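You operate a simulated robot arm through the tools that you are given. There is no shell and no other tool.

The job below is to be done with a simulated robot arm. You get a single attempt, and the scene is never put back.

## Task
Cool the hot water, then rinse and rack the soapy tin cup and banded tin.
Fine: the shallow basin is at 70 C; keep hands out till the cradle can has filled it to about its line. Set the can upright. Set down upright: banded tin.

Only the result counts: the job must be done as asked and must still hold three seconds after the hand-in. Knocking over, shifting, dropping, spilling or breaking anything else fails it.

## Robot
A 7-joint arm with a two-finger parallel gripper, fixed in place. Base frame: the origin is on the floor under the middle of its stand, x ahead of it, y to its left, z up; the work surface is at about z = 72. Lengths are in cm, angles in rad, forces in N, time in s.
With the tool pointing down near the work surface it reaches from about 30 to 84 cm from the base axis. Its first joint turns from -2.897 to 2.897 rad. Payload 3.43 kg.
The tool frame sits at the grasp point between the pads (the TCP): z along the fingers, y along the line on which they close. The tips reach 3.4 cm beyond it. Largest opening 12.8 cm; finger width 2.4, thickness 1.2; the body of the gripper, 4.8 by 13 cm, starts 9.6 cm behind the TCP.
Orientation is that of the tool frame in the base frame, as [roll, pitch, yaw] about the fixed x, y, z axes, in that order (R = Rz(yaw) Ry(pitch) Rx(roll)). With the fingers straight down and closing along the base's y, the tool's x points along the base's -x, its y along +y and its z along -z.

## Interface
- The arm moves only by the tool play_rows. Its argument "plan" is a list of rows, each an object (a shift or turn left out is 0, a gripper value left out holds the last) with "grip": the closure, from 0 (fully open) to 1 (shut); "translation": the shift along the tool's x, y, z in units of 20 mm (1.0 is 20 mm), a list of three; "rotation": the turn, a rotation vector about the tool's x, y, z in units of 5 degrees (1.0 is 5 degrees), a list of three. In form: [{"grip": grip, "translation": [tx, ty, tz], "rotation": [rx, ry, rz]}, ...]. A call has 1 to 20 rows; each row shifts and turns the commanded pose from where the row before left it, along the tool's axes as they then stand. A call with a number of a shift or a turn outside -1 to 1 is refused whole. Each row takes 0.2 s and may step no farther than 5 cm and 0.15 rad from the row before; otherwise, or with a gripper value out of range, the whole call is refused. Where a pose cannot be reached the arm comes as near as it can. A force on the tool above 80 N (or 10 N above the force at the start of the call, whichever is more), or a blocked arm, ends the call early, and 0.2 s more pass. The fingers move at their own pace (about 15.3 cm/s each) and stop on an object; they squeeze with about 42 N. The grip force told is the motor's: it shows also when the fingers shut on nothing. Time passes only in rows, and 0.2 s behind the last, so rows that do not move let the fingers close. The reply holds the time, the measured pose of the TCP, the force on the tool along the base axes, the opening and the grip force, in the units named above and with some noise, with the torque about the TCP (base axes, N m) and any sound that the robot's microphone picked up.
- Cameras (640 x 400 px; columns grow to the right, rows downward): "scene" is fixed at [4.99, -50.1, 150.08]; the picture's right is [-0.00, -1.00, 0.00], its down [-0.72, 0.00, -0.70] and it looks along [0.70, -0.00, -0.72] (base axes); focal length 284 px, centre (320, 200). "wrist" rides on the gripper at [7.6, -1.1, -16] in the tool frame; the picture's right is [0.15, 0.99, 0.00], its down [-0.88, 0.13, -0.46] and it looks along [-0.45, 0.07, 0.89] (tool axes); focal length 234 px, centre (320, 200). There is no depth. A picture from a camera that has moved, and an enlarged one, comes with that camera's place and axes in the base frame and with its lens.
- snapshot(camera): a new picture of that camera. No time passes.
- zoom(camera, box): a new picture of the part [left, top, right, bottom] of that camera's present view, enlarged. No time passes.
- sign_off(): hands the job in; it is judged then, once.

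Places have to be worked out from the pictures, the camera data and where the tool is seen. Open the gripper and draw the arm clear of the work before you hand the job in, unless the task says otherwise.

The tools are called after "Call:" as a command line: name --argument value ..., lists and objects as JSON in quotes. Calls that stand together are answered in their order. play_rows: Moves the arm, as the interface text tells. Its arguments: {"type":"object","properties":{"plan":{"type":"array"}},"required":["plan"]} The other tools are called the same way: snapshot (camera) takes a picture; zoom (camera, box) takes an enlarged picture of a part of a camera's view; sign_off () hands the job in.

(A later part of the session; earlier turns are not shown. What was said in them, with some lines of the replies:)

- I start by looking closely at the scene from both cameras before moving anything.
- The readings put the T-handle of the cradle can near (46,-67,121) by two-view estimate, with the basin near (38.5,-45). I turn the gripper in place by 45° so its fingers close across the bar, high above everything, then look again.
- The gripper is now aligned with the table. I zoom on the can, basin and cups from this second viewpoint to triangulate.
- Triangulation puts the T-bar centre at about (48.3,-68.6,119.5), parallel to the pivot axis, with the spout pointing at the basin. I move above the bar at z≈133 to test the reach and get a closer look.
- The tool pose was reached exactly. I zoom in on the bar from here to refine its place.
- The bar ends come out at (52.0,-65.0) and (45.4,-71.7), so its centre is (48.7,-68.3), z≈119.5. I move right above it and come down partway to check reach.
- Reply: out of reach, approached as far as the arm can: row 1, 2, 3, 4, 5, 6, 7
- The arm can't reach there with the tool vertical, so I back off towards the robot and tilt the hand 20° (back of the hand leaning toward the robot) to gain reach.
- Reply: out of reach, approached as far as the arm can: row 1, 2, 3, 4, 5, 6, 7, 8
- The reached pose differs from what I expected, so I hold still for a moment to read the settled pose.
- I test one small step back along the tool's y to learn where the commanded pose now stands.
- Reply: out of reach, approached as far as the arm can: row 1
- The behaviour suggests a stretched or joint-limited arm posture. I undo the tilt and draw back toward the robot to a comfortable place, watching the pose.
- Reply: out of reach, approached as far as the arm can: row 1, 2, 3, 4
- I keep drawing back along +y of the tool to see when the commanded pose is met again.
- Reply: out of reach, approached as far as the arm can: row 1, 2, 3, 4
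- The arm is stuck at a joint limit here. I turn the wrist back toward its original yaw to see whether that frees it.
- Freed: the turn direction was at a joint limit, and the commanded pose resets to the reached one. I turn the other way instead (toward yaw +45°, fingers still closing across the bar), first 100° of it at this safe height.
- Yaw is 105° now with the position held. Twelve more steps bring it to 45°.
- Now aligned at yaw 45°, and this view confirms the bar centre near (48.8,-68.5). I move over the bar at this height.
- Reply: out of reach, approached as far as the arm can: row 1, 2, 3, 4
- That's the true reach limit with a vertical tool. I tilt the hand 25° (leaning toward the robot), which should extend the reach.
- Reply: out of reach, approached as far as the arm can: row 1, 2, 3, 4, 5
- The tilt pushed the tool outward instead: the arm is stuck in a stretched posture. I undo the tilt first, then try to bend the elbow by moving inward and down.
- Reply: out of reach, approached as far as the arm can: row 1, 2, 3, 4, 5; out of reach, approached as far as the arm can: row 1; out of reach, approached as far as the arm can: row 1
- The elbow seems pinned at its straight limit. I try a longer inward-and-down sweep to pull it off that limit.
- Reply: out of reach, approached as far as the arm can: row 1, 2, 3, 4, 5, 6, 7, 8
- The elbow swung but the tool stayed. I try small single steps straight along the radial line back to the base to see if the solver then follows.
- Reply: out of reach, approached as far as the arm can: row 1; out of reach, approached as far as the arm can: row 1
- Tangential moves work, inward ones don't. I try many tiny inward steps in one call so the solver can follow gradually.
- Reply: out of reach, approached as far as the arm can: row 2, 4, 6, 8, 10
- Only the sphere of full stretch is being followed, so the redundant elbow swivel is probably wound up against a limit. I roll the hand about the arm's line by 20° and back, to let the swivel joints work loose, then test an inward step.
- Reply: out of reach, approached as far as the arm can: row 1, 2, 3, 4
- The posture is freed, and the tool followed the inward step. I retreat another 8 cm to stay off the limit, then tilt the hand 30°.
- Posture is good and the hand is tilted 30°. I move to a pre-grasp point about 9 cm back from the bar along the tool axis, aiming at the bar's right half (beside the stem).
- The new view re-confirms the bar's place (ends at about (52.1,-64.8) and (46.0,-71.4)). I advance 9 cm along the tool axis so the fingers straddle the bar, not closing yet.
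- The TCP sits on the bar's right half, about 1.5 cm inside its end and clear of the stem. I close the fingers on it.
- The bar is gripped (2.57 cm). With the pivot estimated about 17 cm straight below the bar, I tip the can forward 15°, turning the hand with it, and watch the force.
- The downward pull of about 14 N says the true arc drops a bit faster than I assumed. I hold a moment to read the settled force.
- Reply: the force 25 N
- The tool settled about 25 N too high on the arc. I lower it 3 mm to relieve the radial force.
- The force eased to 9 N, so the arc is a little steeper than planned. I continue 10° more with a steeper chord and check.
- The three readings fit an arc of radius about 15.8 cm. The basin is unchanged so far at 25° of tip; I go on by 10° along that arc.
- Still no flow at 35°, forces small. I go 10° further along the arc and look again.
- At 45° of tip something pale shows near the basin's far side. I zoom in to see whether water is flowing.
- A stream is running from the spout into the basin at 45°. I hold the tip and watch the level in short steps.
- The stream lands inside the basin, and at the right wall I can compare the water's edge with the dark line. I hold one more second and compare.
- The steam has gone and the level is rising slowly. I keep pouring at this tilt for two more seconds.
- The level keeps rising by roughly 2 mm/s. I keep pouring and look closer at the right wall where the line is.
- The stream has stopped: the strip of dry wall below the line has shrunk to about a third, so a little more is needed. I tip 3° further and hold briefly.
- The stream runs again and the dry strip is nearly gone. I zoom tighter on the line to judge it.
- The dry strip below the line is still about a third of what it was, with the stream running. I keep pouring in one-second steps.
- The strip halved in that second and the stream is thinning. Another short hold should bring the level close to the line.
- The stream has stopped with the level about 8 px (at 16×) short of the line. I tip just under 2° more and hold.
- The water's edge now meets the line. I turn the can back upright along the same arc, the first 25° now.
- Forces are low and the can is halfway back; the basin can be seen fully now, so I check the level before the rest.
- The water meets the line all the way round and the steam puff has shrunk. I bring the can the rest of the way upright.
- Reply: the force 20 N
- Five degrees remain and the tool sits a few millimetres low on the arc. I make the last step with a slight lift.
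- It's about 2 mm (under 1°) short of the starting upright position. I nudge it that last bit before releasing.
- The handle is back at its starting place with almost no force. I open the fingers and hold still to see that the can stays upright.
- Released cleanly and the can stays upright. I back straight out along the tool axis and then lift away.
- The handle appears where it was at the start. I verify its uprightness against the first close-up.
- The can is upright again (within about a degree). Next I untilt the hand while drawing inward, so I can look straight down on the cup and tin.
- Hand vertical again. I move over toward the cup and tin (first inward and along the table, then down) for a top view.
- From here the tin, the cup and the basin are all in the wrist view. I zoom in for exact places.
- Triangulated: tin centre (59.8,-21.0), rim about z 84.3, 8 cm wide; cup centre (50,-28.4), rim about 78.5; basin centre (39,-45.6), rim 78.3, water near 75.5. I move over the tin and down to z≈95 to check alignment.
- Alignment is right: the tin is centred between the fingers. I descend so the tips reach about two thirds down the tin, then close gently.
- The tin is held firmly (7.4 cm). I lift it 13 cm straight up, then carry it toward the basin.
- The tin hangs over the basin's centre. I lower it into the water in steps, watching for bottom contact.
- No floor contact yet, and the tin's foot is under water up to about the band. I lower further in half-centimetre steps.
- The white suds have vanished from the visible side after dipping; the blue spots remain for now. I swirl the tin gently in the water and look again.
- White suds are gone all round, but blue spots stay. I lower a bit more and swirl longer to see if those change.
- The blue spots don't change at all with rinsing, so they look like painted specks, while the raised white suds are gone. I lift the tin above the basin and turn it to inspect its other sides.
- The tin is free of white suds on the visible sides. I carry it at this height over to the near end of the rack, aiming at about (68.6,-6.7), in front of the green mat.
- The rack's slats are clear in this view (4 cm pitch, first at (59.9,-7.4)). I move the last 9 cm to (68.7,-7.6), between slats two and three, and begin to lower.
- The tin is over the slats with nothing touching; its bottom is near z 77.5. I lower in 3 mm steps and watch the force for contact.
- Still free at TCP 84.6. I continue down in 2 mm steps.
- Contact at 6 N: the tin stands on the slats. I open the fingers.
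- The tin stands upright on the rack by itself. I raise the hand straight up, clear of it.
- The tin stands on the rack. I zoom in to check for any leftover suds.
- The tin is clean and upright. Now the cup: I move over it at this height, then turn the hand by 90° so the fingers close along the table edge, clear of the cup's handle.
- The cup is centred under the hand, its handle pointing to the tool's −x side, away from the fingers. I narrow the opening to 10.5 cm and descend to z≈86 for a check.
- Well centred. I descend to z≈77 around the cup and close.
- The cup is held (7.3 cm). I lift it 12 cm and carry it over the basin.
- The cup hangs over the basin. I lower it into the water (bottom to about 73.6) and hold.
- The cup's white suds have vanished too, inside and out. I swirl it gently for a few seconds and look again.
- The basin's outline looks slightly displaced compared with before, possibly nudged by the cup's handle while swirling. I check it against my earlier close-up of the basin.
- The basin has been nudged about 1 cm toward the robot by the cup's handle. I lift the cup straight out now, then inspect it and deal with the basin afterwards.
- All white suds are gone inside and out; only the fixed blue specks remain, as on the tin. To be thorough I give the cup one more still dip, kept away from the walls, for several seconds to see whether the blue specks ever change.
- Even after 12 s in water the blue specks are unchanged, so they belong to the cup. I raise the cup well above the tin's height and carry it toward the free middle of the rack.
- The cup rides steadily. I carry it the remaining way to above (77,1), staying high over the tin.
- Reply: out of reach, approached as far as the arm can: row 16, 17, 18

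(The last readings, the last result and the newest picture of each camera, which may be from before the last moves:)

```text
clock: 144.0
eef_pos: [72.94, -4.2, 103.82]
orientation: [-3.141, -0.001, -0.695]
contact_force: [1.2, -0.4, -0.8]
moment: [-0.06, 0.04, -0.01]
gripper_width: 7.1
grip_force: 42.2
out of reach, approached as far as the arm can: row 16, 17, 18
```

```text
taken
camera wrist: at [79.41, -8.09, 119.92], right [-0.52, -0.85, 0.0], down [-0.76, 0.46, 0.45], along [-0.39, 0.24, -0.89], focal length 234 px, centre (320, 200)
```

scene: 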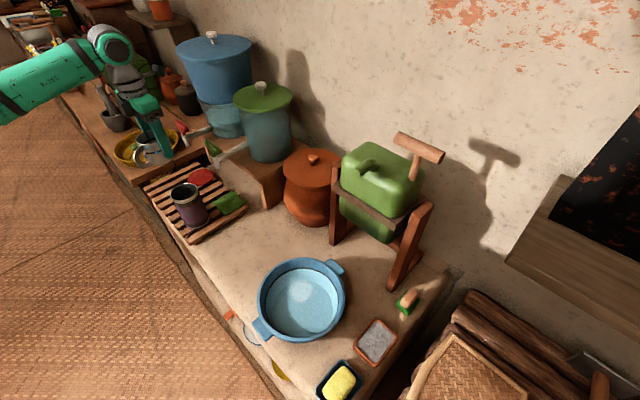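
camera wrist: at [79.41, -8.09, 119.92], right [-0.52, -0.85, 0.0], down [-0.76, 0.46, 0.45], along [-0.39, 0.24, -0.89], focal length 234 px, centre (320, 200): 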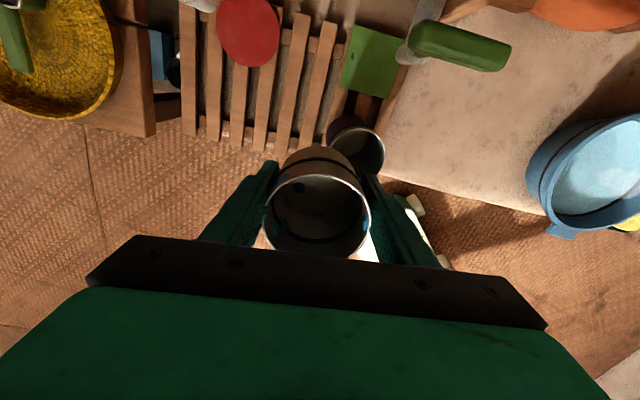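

A joint limit showed up here (wrist turn). I turn the hand back by 45° toward its mid-range, which should free it; the tin is well below.

Call:
play_rows --plan '[{"rotation": [0, 0, -1]}, {"rotation": [0, 0, -1]}, {"rotation": [0, 0, -1]}, {"rotation": [0, 0, -1]}, {"rotation": [0, 0, -1]}, {"rotation": [0, 0, -1]}, {"rotation": [0, 0, -1]}, {"rotation": [0, 0, -1]}, {}]'

```text
clock: 146.0
eef_pos: [72.94, -4.36, 104.12]
orientation: [3.14, 0.001, 0.003]
contact_force: [0.7, -1.2, -0.2]
moment: [0.04, 0.06, 0.02]
gripper_width: 7.07
grip_force: 42.2
```

Freed, yaw is now about 0° with the handle pointing back toward the robot. I shift to (77.1,0.9) and lower partway.

Call:
play_rows --plan '[{"translation": [0.7, -0.87, 0]}, {"translation": [0.7, -0.87, 0]}, {"translation": [0.7, -0.87, 0]}, {"translation": [0, 0, 1]}, {"translation": [0, 0, 1]}, {"translation": [0, 0, 1]}, {"translation": [0, 0, 1]}, {"translation": [0, 0, 1]}, {"translation": [0, 0, 1]}, {"translation": [0, 0, 1]}, {"translation": [0, 0, 1]}, {}]'

Call:
zoom --camera "scene" --box '[110, 110, 270, 250]'

Call:
snapshot --camera "wrist"

```text
clock: 148.6
eef_pos: [76.76, 0.9, 88.03]
orientation: [3.139, -0.001, 0.001]
contact_force: [0.0, -0.2, -1.3]
moment: [-0.02, -0.01, -0.03]
gripper_width: 7.06
grip_force: 42.2
```

```text
2.86 times, centred on (190, 180) of scene
camera zoom: at [4.99, -50.1, 150.08], right [0.0, -1.0, 0.0], down [-0.72, 0.0, -0.7], along [0.7, 0.0, -0.72], focal length 811 px, centre (691, 257)
```

zoom: 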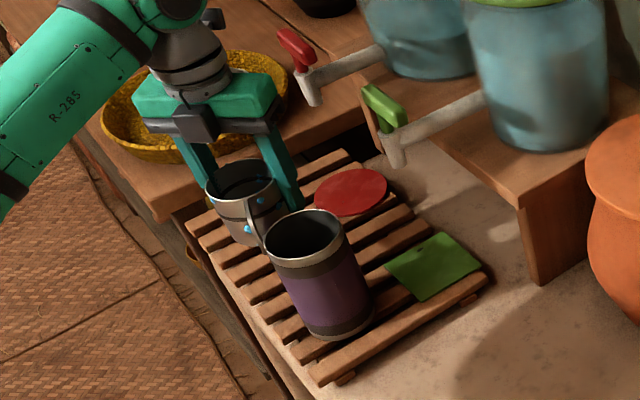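

```text
taken
camera wrist: at [84.31, 2.2, 104.0], right [0.15, -0.99, 0.0], down [-0.88, -0.13, 0.45], along [-0.45, -0.07, -0.89], focal length 234 px, centre (320, 200)
```

wrist: 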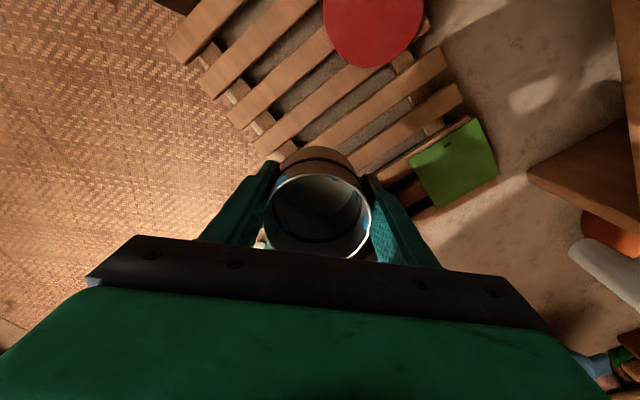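

Interesting: the racked tin's blue specks are gone now, so those were just wetness/soap traces that cleared after racking. The cup's handle clears the tin; I shift 1 cm further away and lower toward the slats.

Call:
play_rows --plan '[{"translation": [0.3, -0.3, 0]}, {"translation": [0, 0, 1]}, {"translation": [0, 0, 1]}, {"translation": [0, 0, 1]}, {"translation": [0, 0, 0.25]}, {}]'

Call:
zoom --camera "scene" --box '[130, 140, 230, 240]'

```text
clock: 150.0
eef_pos: [77.61, 1.5, 81.51]
orientation: [3.139, -0.001, -0.001]
contact_force: [0.0, -0.2, -1.0]
moment: [0.01, 0.0, -0.06]
gripper_width: 7.04
grip_force: 42.2
```

```text
4.00 times, centred on (180, 190) of scene
camera zoom: at [4.99, -50.1, 150.08], right [0.0, -1.0, 0.0], down [-0.72, 0.0, -0.7], along [0.7, 0.0, -0.72], focal length 1135 px, centre (880, 240)
```

zoom: 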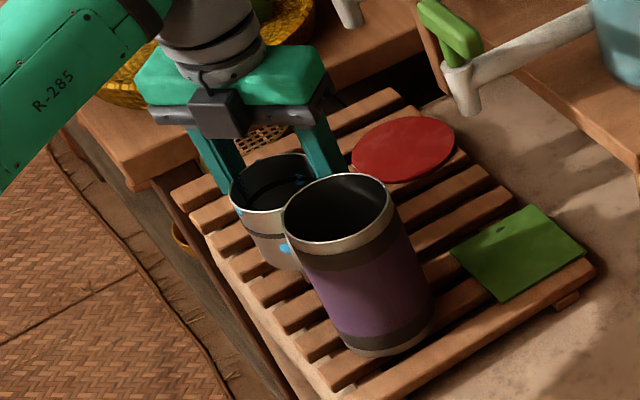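

Still clear of everything. I go down in 2 mm steps until the cup touches the slats.

Call:
play_rows --plan '[{"translation": [0, 0, 0.15]}, {"translation": [0, 0, 0.15]}, {"translation": [0, 0, 0.1]}, {}]'

Call:
play_rows --plan '[{"translation": [0, 0, 0.1]}, {"translation": [0, 0, 0.1]}, {}]'

```text
clock: 151.0
eef_pos: [77.59, 1.53, 80.61]
orientation: [3.139, 0.0, -0.001]
contact_force: [-0.1, -0.6, -1.0]
moment: [0.02, 0.03, 0.01]
gripper_width: 7.05
grip_force: 42.3
```

```text
clock: 151.8
eef_pos: [77.6, 1.28, 80.27]
orientation: [3.14, 0.002, -0.001]
contact_force: [0.8, -0.1, -1.5]
moment: [0.0, 0.05, -0.02]
gripper_width: 7.04
grip_force: 42.0
```

No contact yet at TCP 80.3; continuing down slowly.

Call:
play_rows --plan '[{"translation": [0, 0, 0.1]}, {"translation": [0, 0, 0.1]}, {}]'

Call:
play_rows --plan '[{"translation": [0, 0, 0.1]}, {"translation": [0, 0, 0.05]}, {}]'

```text
clock: 152.6
eef_pos: [77.53, 1.46, 80.02]
orientation: [3.141, -0.002, 0.0]
contact_force: [-0.1, 0.5, -0.2]
moment: [-0.02, -0.03, 0.02]
gripper_width: 7.04
grip_force: 42.7
```

```text
clock: 153.4
eef_pos: [77.56, 1.53, 79.79]
orientation: [3.14, -0.002, 0.001]
contact_force: [-0.1, 1.0, -1.0]
moment: [0.02, -0.01, -0.02]
gripper_width: 7.01
grip_force: 41.4
```

Still no contact at 79.8. I keep lowering by 2 mm at a time.

Call:
play_rows --plan '[{"translation": [0, 0, 0.1]}, {"translation": [0, 0, 0.1]}, {}]'

Call:
zoom --camera "scene" --box '[130, 140, 230, 240]'

```text
clock: 154.2
eef_pos: [77.78, 1.42, 79.52]
orientation: [3.14, -0.007, 0.0]
contact_force: [4.9, 0.8, 29.0]
moment: [0.1, 0.16, -0.35]
gripper_width: 7.03
grip_force: 42.8
```

```text
4.00 times, centred on (180, 190) of scene
camera zoom: at [4.99, -50.1, 150.08], right [0.0, -1.0, 0.0], down [-0.72, 0.0, -0.7], along [0.7, 0.0, -0.72], focal length 1135 px, centre (880, 240)
```

zoom: 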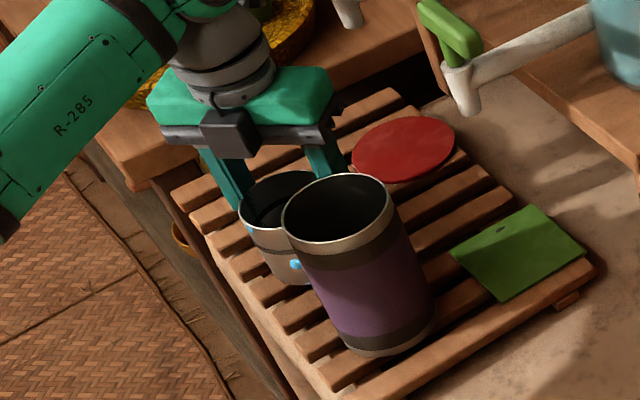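

Contact at 29 N is a bit much; I ease up about 1.5 mm, then open partway.

Call:
play_rows --plan '[{"translation": [0, 0, -0.07]}, {}]'

Call:
play_rows --plan '[{"grip": 0.4}, {"grip": 0.3}, {"grip": 0.2}, {}, {}]'

Call:
snapshot --camera "wrist"

Call:
zoom --camera "scene" --box '[130, 140, 230, 240]'

```text
clock: 154.8
eef_pos: [77.63, 1.6, 79.49]
orientation: [3.139, -0.002, 0.001]
contact_force: [6.4, -2.0, 24.1]
moment: [0.01, -0.09, -0.14]
gripper_width: 6.97
grip_force: 42.3
```

```text
clock: 156.0
eef_pos: [77.56, 1.46, 79.39]
orientation: [3.139, 0.0, 0.001]
contact_force: [-0.1, -0.2, 0.2]
moment: [0.03, -0.02, 0.02]
gripper_width: 10.24
grip_force: 0.1
```

```text
taken
camera wrist: at [85.05, 2.7, 95.36], right [0.15, -0.99, 0.0], down [-0.88, -0.13, 0.46], along [-0.45, -0.07, -0.89], focal length 234 px, centre (320, 200)
```

wrist: 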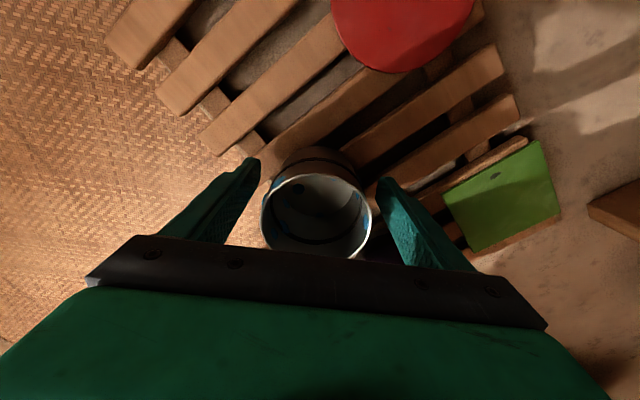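

```text
4.00 times, centred on (180, 190) of scene
camera zoom: at [4.99, -50.1, 150.08], right [0.0, -1.0, 0.0], down [-0.72, 0.0, -0.7], along [0.7, 0.0, -0.72], focal length 1135 px, centre (880, 240)
```

zoom: 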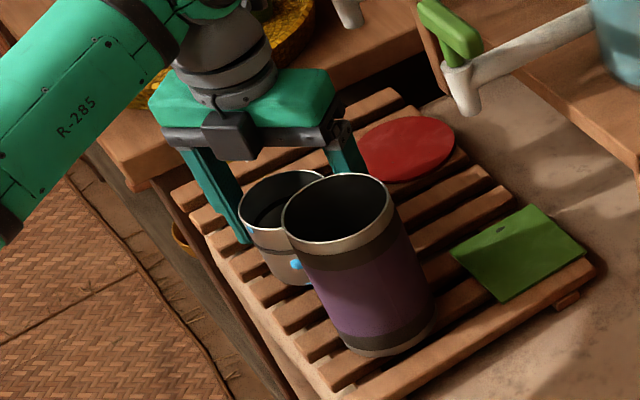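

The cup stands on the rack, released. I raise the hand straight up.

Call:
play_rows --plan '[{"translation": [0, 0, -0.5]}, {"translation": [0, 0, -1]}, {"translation": [0, 0, -1]}, {"translation": [0, 0, -1]}, {"translation": [0, 0, -1]}, {"translation": [0, 0, -1]}, {"translation": [0, 0, -1]}, {"translation": [0, 0, -1]}, {"translation": [0, 0, -1]}, {"translation": [0, 0, -1]}, {"translation": [0, 0, -1]}, {}]'

Call:
snapshot --camera "wrist"

Call:
zoom --camera "scene" --box '[120, 140, 260, 250]'

```text
clock: 158.6
eef_pos: [77.49, 1.62, 100.33]
orientation: [3.139, -0.003, 0.001]
contact_force: [0.0, 0.4, -0.7]
moment: [-0.03, 0.02, -0.01]
gripper_width: 10.25
grip_force: 0.0
```

```text
taken
camera wrist: at [84.97, 2.81, 116.3], right [0.15, -0.99, 0.0], down [-0.88, -0.13, 0.45], along [-0.45, -0.07, -0.89], focal length 234 px, centre (320, 200)
```

wrist: 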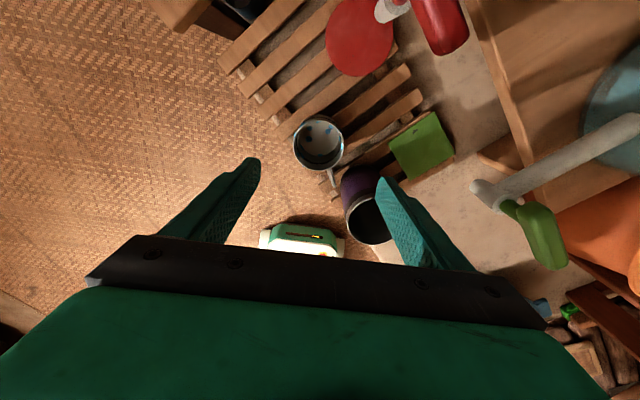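

```text
3.64 times, centred on (190, 195) of scene
camera zoom: at [4.99, -50.1, 150.08], right [0.0, -1.0, 0.0], down [-0.72, 0.0, -0.7], along [0.7, 0.0, -0.72], focal length 1032 px, centre (793, 218)
```

zoom: 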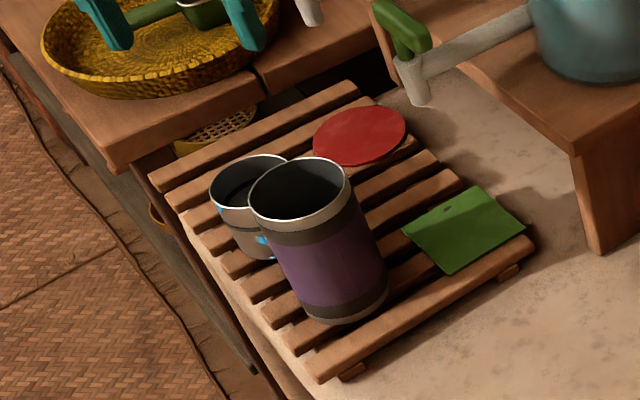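

Both items stand on the rack. I zoom in from above to check the spacing and how they sit.

Call:
zoom --camera "wrist" --box '[250, 90, 430, 250]'

Call:
zoom --camera "scene" --box '[245, 245, 365, 345]'

```text
2.50 times, centred on (340, 170) of wrist
camera zoom: at [84.97, 2.81, 116.3], right [0.15, -0.99, 0.0], down [-0.88, -0.13, 0.45], along [-0.45, -0.07, -0.89], focal length 585 px, centre (270, 275)
```

zoom: 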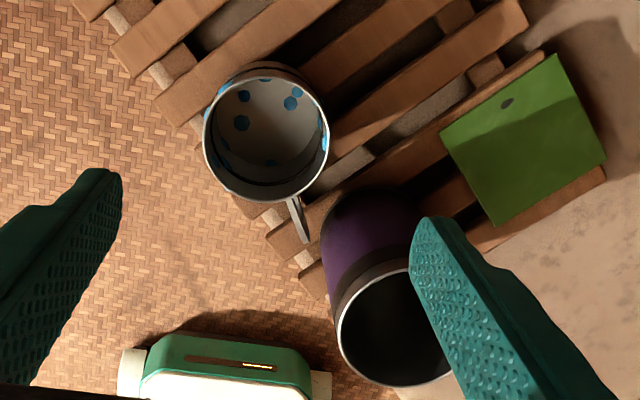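

```text
4.00 times, centred on (305, 295) of scene
camera zoom: at [4.99, -50.1, 150.08], right [0.0, -1.0, 0.0], down [-0.72, 0.0, -0.7], along [0.7, 0.0, -0.72], focal length 1135 px, centre (380, -180)
```

zoom: 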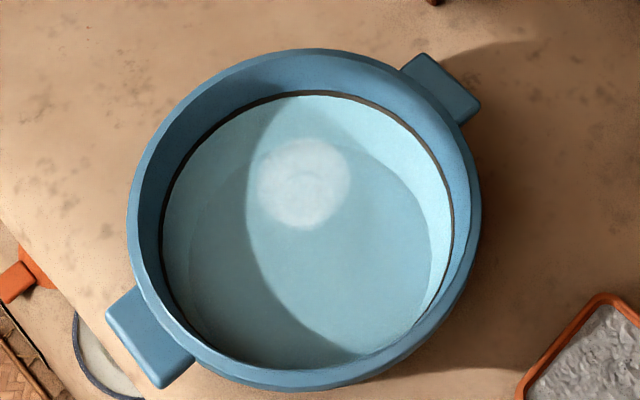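

Both items sit well inside the rack, and the water is still at the line. I compare the cradle and basin with my first pictures, using the same crop as at the start.

Call:
zoom --camera "scene" --box '[280, 110, 480, 300]'

Call:
zoom --camera "scene" --box '[200, 240, 440, 400]'

```text
2.11 times, centred on (380, 205) of scene
camera zoom: at [4.99, -50.1, 150.08], right [0.0, -1.0, 0.0], down [-0.72, 0.0, -0.7], along [0.7, 0.0, -0.72], focal length 597 px, centre (194, 190)
```

zoom: 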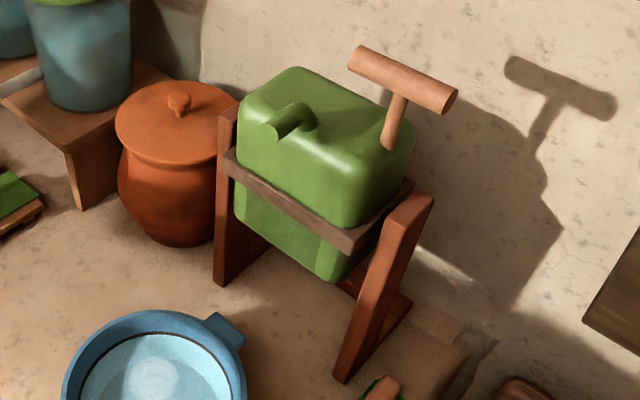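

```text
2.50 times, centred on (320, 320) of scene
camera zoom: at [4.99, -50.1, 150.08], right [0.0, -1.0, 0.0], down [-0.72, 0.0, -0.7], along [0.7, 0.0, -0.72], focal length 709 px, centre (320, -100)
```

zoom: 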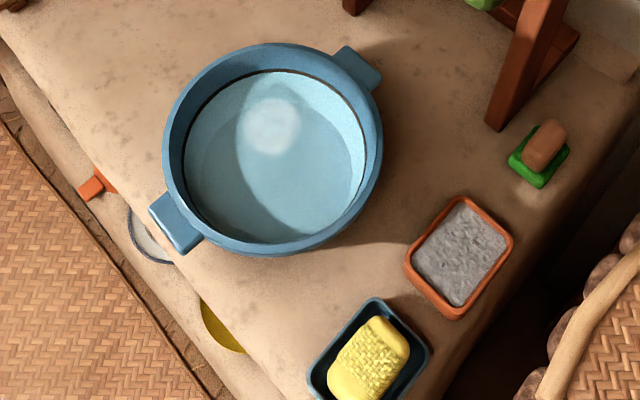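

The can and cradle match the start exactly; only the basin is off by about 0.8 cm toward the robot. I'll push it gently back with closed fingers against its near handle; first I move the hand, fingers closed, out in front of it at a safe height.

Call:
play_rows --plan '[{"grip": 1, "translation": [-0.98, 0.61, 0]}, {"translation": [-0.98, 0.61, 0]}, {"translation": [-0.98, 0.61, 0]}, {"translation": [-0.98, 0.61, 0]}, {"translation": [-0.98, 0.61, 0]}, {"translation": [-0.98, 0.61, 0]}, {"translation": [-0.98, 0.61, 0]}, {"translation": [-0.98, 0.61, 0]}, {"translation": [-0.98, 0.61, 0]}, {"translation": [-0.98, 0.61, 0]}, {"translation": [-0.98, 0.61, 0]}, {"translation": [-0.98, 0.61, 0]}, {"translation": [-0.98, 0.61, 0]}, {"translation": [-0.98, 0.61, 0]}, {"translation": [-0.98, 0.61, 0]}, {"translation": [-0.98, 0.61, 0]}, {"translation": [-0.98, 0.61, 0]}, {"translation": [-0.98, 0.61, 0]}, {"translation": [-0.98, 0.61, 0]}, {"translation": [-0.98, 0.61, 0]}]'

Call:
snapshot --camera "scene"

Call:
zoom --camera "scene" --box '[140, 160, 250, 250]'

```text
clock: 162.8
eef_pos: [38.21, -22.78, 100.41]
orientation: [3.14, -0.004, -0.001]
contact_force: [-0.1, 0.5, -0.6]
moment: [0.02, 0.0, -0.01]
gripper_width: 0.01
grip_force: 32.7
```

```text
taken
```

scene: 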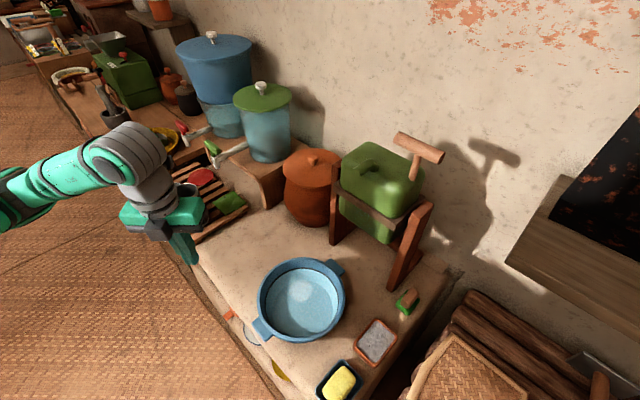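

```text
4.44 times, centred on (195, 205) of scene
camera zoom: at [4.99, -50.1, 150.08], right [0.0, -1.0, 0.0], down [-0.72, 0.0, -0.7], along [0.7, 0.0, -0.72], focal length 1261 px, centre (876, 178)
```

zoom: 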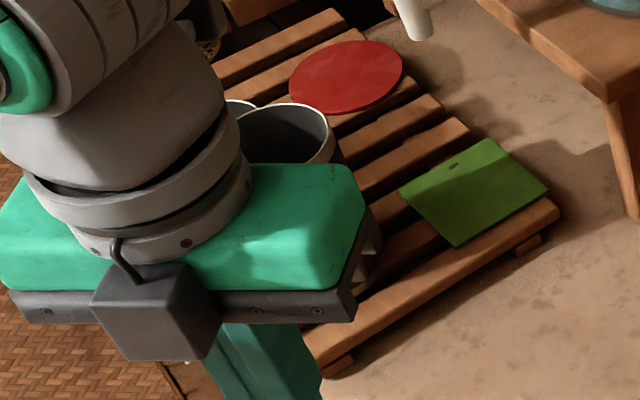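

The way is clear. I move on to the front of the basin's near handle and turn the hand 45° so the finger face squares up with the push direction.

Call:
play_rows --plan '[{"translation": [-0.97, 0.62, 0]}, {"translation": [-0.97, 0.62, 0]}, {"translation": [-0.97, 0.62, 0]}, {"translation": [-0.97, 0.62, 0]}, {"translation": [-0.97, 0.62, 0]}, {"translation": [-0.97, 0.62, 0]}, {"rotation": [0, 0, -1]}, {"rotation": [0, 0, -1]}, {"rotation": [0, 0, -1]}, {"rotation": [0, 0, -1]}, {"rotation": [0, 0, -1]}, {"rotation": [0, 0, -1]}, {"rotation": [0, 0, -1]}, {"rotation": [0, 0, -1]}, {"rotation": [0, 0, -1]}, {"rotation": [0, 0, -1]}, {}]'

Call:
snapshot --camera "scene"

Call:
zoom --camera "scene" --box '[140, 160, 250, 250]'

Call:
snapshot --camera "wrist"

```text
clock: 166.4
eef_pos: [26.75, -30.33, 100.29]
orientation: [3.139, 0.0, 0.871]
contact_force: [0.0, 0.7, -0.4]
moment: [0.02, 0.0, 0.0]
gripper_width: 0.01
grip_force: 33.2
```

```text
taken
```

scene: 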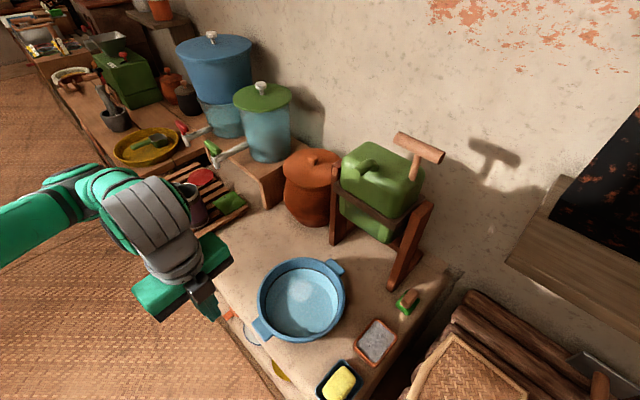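

```text
4.44 times, centred on (195, 205) of scene
camera zoom: at [4.99, -50.1, 150.08], right [0.0, -1.0, 0.0], down [-0.72, 0.0, -0.7], along [0.7, 0.0, -0.72], focal length 1261 px, centre (876, 178)
```

zoom: 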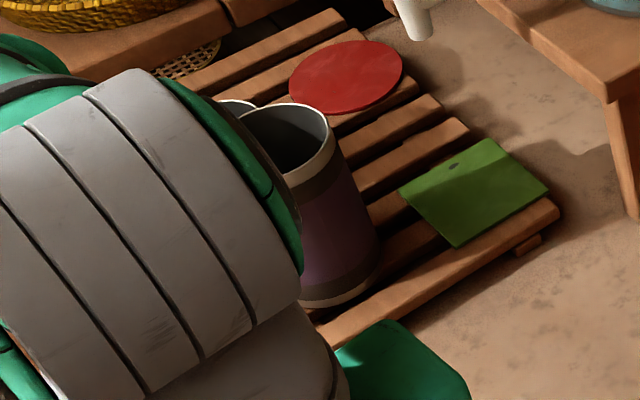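

```text
taken
camera wrist: at [30.55, -23.59, 116.31], right [0.85, -0.52, 0.0], down [-0.47, -0.76, 0.46], along [-0.24, -0.39, -0.89], focal length 234 px, centre (320, 200)
```

wrist: 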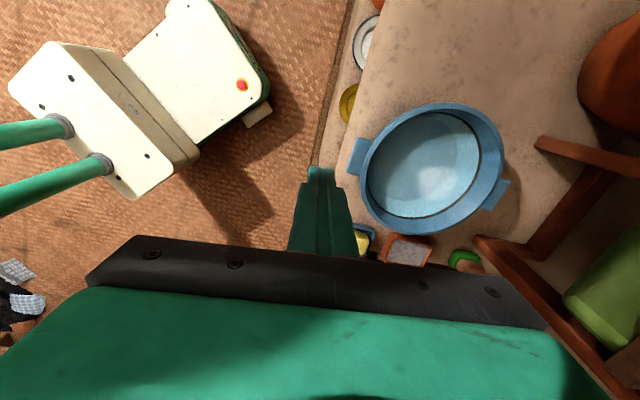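

The hand stands in front of the near handle. I line up with the handle's centre line and lower to handle height, still about 4 cm short of it.

Call:
play_rows --plan '[{"translation": [-0.7, 0, 0]}, {"translation": [-0.7, 0, 0]}, {"translation": [0, 0, 1]}, {"translation": [0, 0, 1]}, {"translation": [0, 0, 1]}, {"translation": [0, 0, 1]}, {"translation": [0, 0, 1]}, {"translation": [0, 0, 1]}, {"translation": [0, 0, 1]}, {"translation": [0, 0, 1]}, {"translation": [0, 0, 1]}, {"translation": [0, 0, 1]}, {"translation": [0, 0, 0.9]}, {}]'

Call:
snapshot --camera "wrist"

Call:
zoom --camera "scene" --box '[200, 240, 360, 360]'

```text
clock: 169.4
eef_pos: [25.01, -32.6, 78.43]
orientation: [-3.142, -0.001, 0.872]
contact_force: [-0.5, -0.4, -0.2]
moment: [-0.03, 0.0, 0.02]
gripper_width: 0.0
grip_force: 32.7
```

```text
taken
camera wrist: at [28.98, -25.82, 94.45], right [0.85, -0.53, 0.0], down [-0.47, -0.76, 0.46], along [-0.24, -0.39, -0.89], focal length 234 px, centre (320, 200)
```

wrist: 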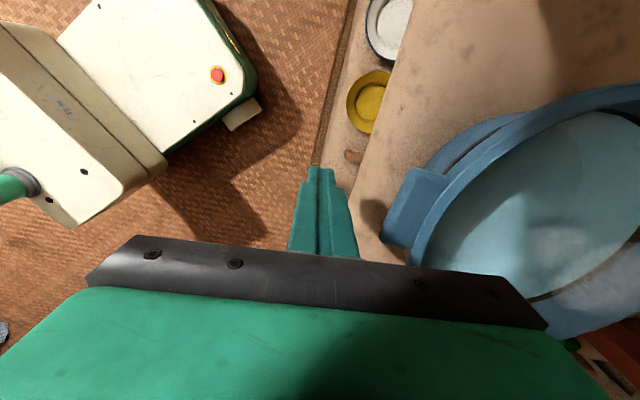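

```text
3.33 times, centred on (280, 300) of scene
camera zoom: at [4.99, -50.1, 150.08], right [0.0, -1.0, 0.0], down [-0.72, 0.0, -0.7], along [0.7, 0.0, -0.72], focal length 946 px, centre (453, -133)
```

zoom: 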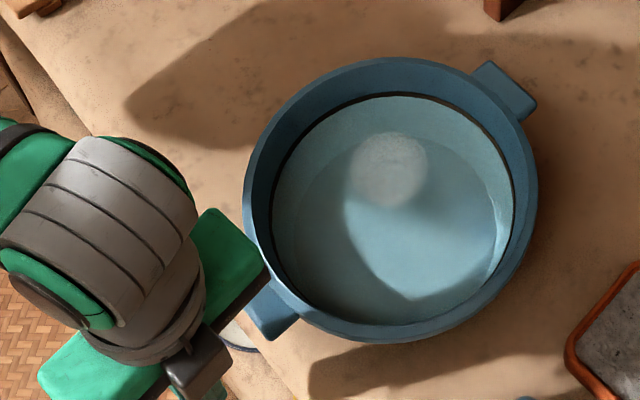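

The fingertips are about 5 cm short of the handle's end face. I align and close most of the gap.

Call:
play_rows --plan '[{"translation": [-0.35, 0.5, 0]}, {"translation": [0, 0.5, 0]}, {"translation": [0, 0.5, 0]}, {"translation": [0, 0.5, 0]}, {}]'

Call:
zoom --camera "wrist" --box '[270, 120, 510, 280]'

Call:
zoom --camera "scene" --box '[245, 245, 365, 345]'

```text
clock: 170.6
eef_pos: [27.53, -35.49, 78.63]
orientation: [3.14, 0.0, 0.874]
contact_force: [-5.4, 3.8, 0.4]
moment: [-0.02, -0.08, -0.08]
gripper_width: 0.0
grip_force: 33.6
```

```text
2.50 times, centred on (390, 200) of wrist
camera zoom: at [31.47, -28.83, 94.61], right [0.85, -0.52, 0.0], down [-0.47, -0.76, 0.46], along [-0.24, -0.39, -0.89], focal length 585 px, centre (145, 200)
```

zoom: 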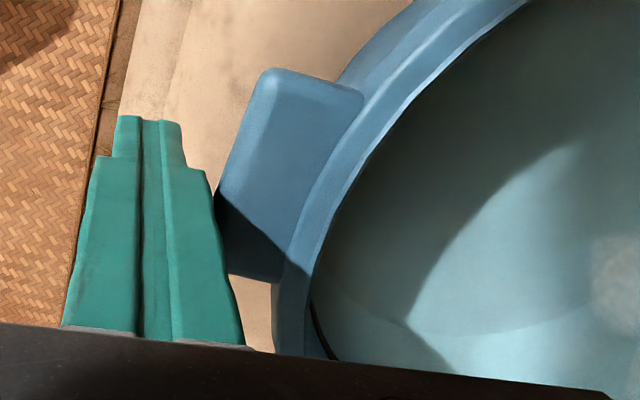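

```text
4.00 times, centred on (305, 295) of scene
camera zoom: at [4.99, -50.1, 150.08], right [0.0, -1.0, 0.0], down [-0.72, 0.0, -0.7], along [0.7, 0.0, -0.72], focal length 1135 px, centre (380, -180)
```

zoom: 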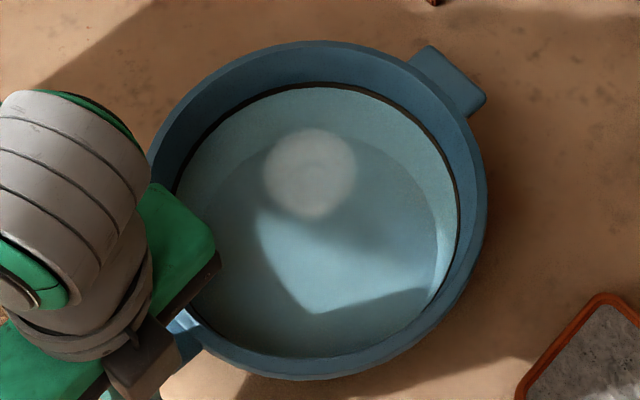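

The fingers reached the handle sooner than I judged and the push already brought the rim back to its original outline (top 40, right edge 487 as at the start). I stop here and back straight off.

Call:
play_rows --plan '[{"translation": [0, -0.5, 0]}, {"translation": [0, -1, 0]}, {"translation": [0, -1, 0]}, {"translation": [0, -0.5, -0.7]}, {"translation": [0, 0, -1]}, {"translation": [0, 0, -1]}, {"translation": [0, 0, -1]}, {"translation": [0, 0, -1]}, {"translation": [0, 0, -1]}, {"translation": [0, 0, -1]}, {"translation": [0, 0, -1]}, {"translation": [0, 0, -1]}, {}]'

Call:
zoom --camera "scene" --box '[245, 245, 365, 345]'

Call:
snapshot --camera "scene"

```text
clock: 173.4
eef_pos: [22.98, -31.8, 95.97]
orientation: [3.14, -0.001, 0.874]
contact_force: [0.6, 0.6, 0.5]
moment: [-0.03, -0.04, 0.01]
gripper_width: 0.0
grip_force: 32.9
```

```text
4.00 times, centred on (305, 295) of scene
camera zoom: at [4.99, -50.1, 150.08], right [0.0, -1.0, 0.0], down [-0.72, 0.0, -0.7], along [0.7, 0.0, -0.72], focal length 1135 px, centre (380, -180)
```

zoom: 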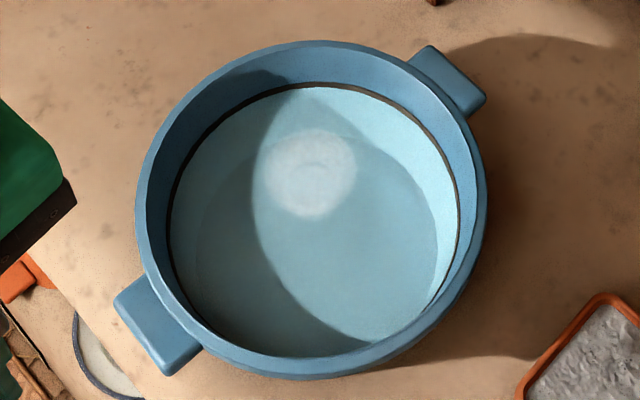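

```text
taken
```

scene: 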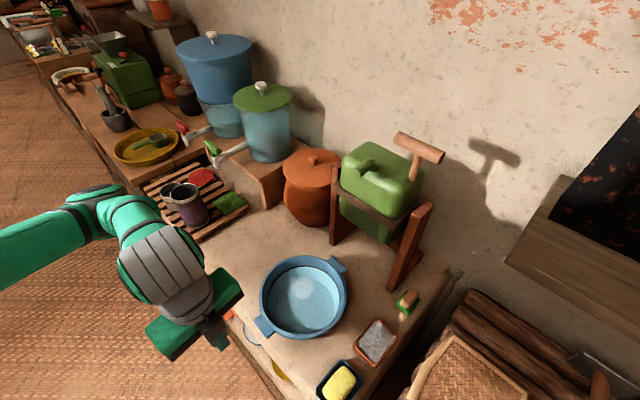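

The basin's outline matches its original place exactly (only turned a couple of degrees). Now I check the racked cup and tin once more.

Call:
zoom --camera "scene" --box '[140, 160, 240, 240]'

Call:
zoom --camera "scene" --box '[155, 175, 205, 215]'

```text
5.00 times, centred on (190, 200) of scene
camera zoom: at [4.99, -50.1, 150.08], right [0.0, -1.0, 0.0], down [-0.72, 0.0, -0.7], along [0.7, 0.0, -0.72], focal length 1418 px, centre (970, 200)
```

zoom: 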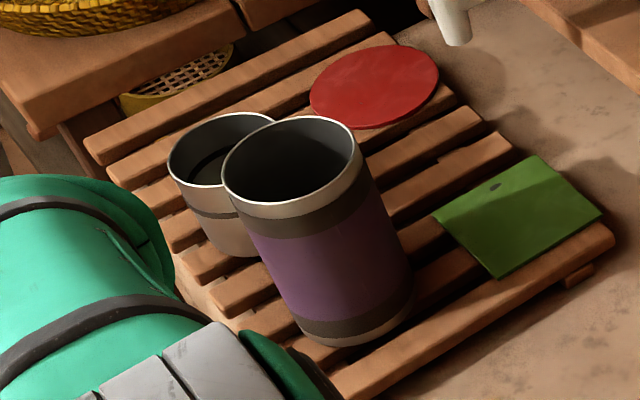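

```text
10.00 times, centred on (180, 195) of scene
camera zoom: at [4.99, -50.1, 150.08], right [0.0, -1.0, 0.0], down [-0.72, 0.0, -0.7], along [0.7, 0.0, -0.72], focal length 2837 px, centre (1720, 250)
```

zoom: 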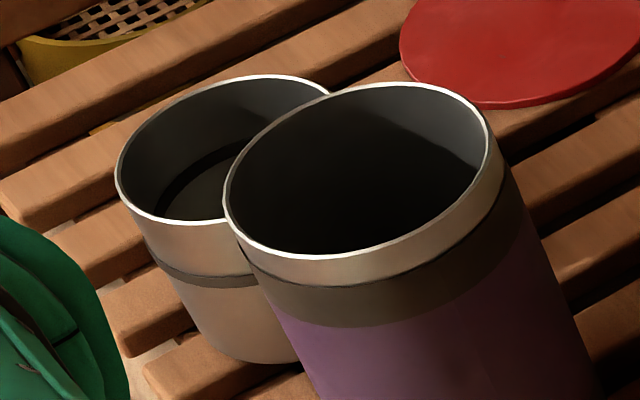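

Both items are now fully clean, with no white or blue left, standing apart and upright on the rack. I open the gripper and raise the arm clear of the work.

Call:
play_rows --plan '[{"translation": [0, -0.5, -1]}, {"translation": [0, -0.5, -1]}, {"translation": [0, 0, -1]}, {"translation": [0, 0, -1]}, {"translation": [0, 0, -1]}, {"grip": 0, "translation": [0, 0, -1]}, {"translation": [0, 0, -1]}, {"translation": [0, 0, -1]}, {"translation": [0, 0, -1]}, {"translation": [0, 0, -1]}, {"translation": [0, 0, -1]}, {"translation": [0, 0, -1]}, {}, {}]'

Call:
snapshot --camera "scene"

Call:
snapshot --camera "wrist"

```text
clock: 176.4
eef_pos: [21.2, -30.45, 119.95]
orientation: [3.14, 0.0, 0.87]
contact_force: [0.1, -1.2, -0.4]
moment: [0.05, -0.01, 0.0]
gripper_width: 12.81
grip_force: 0.0
```

```text
taken
```

scene: 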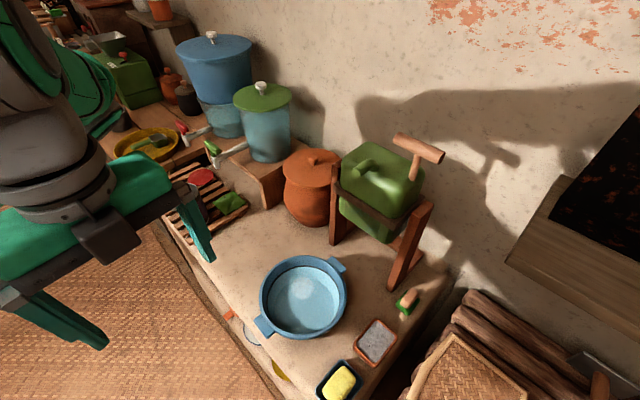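

```text
taken
camera wrist: at [25.04, -23.74, 135.9], right [0.85, -0.53, 0.0], down [-0.47, -0.76, 0.46], along [-0.24, -0.39, -0.89], focal length 234 px, centre (320, 200)
```

wrist: 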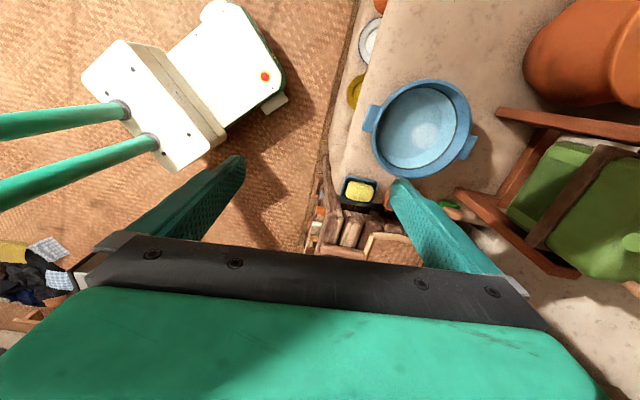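

The gripper is open and the arm is clear. The basin is at its line, the can is upright, and the cup and tin stand clean on the rack, so I hand the job in.

Call:
sign_off

```text
The job is handed in.
```

The job is done and handed in; I haven't been told the result.

- **Water:** I tipped the cradle can until the basin filled to its line, keeping the gripper out of the water until then. I had no temperature reading. A small steam puff was still showing, much smaller than at the start.
- **Can:** it is back upright, within about a degree of where it started.
- **Cup and tin:** I dipped both until the white suds were gone, then set both upright on the rack. Some blue specks stayed on after rinsing but cleared once the items were racked, so both looked clean at my last close look.
- **Basin:** while I was swirling the cup, its handle pushed the basin about 0.8 cm toward the robot. I pushed it back with closed fingers, and its rim now matches the starting picture, though the basin is turned by a few degrees.

The gripper was open and the arm clear of the work at hand-in.
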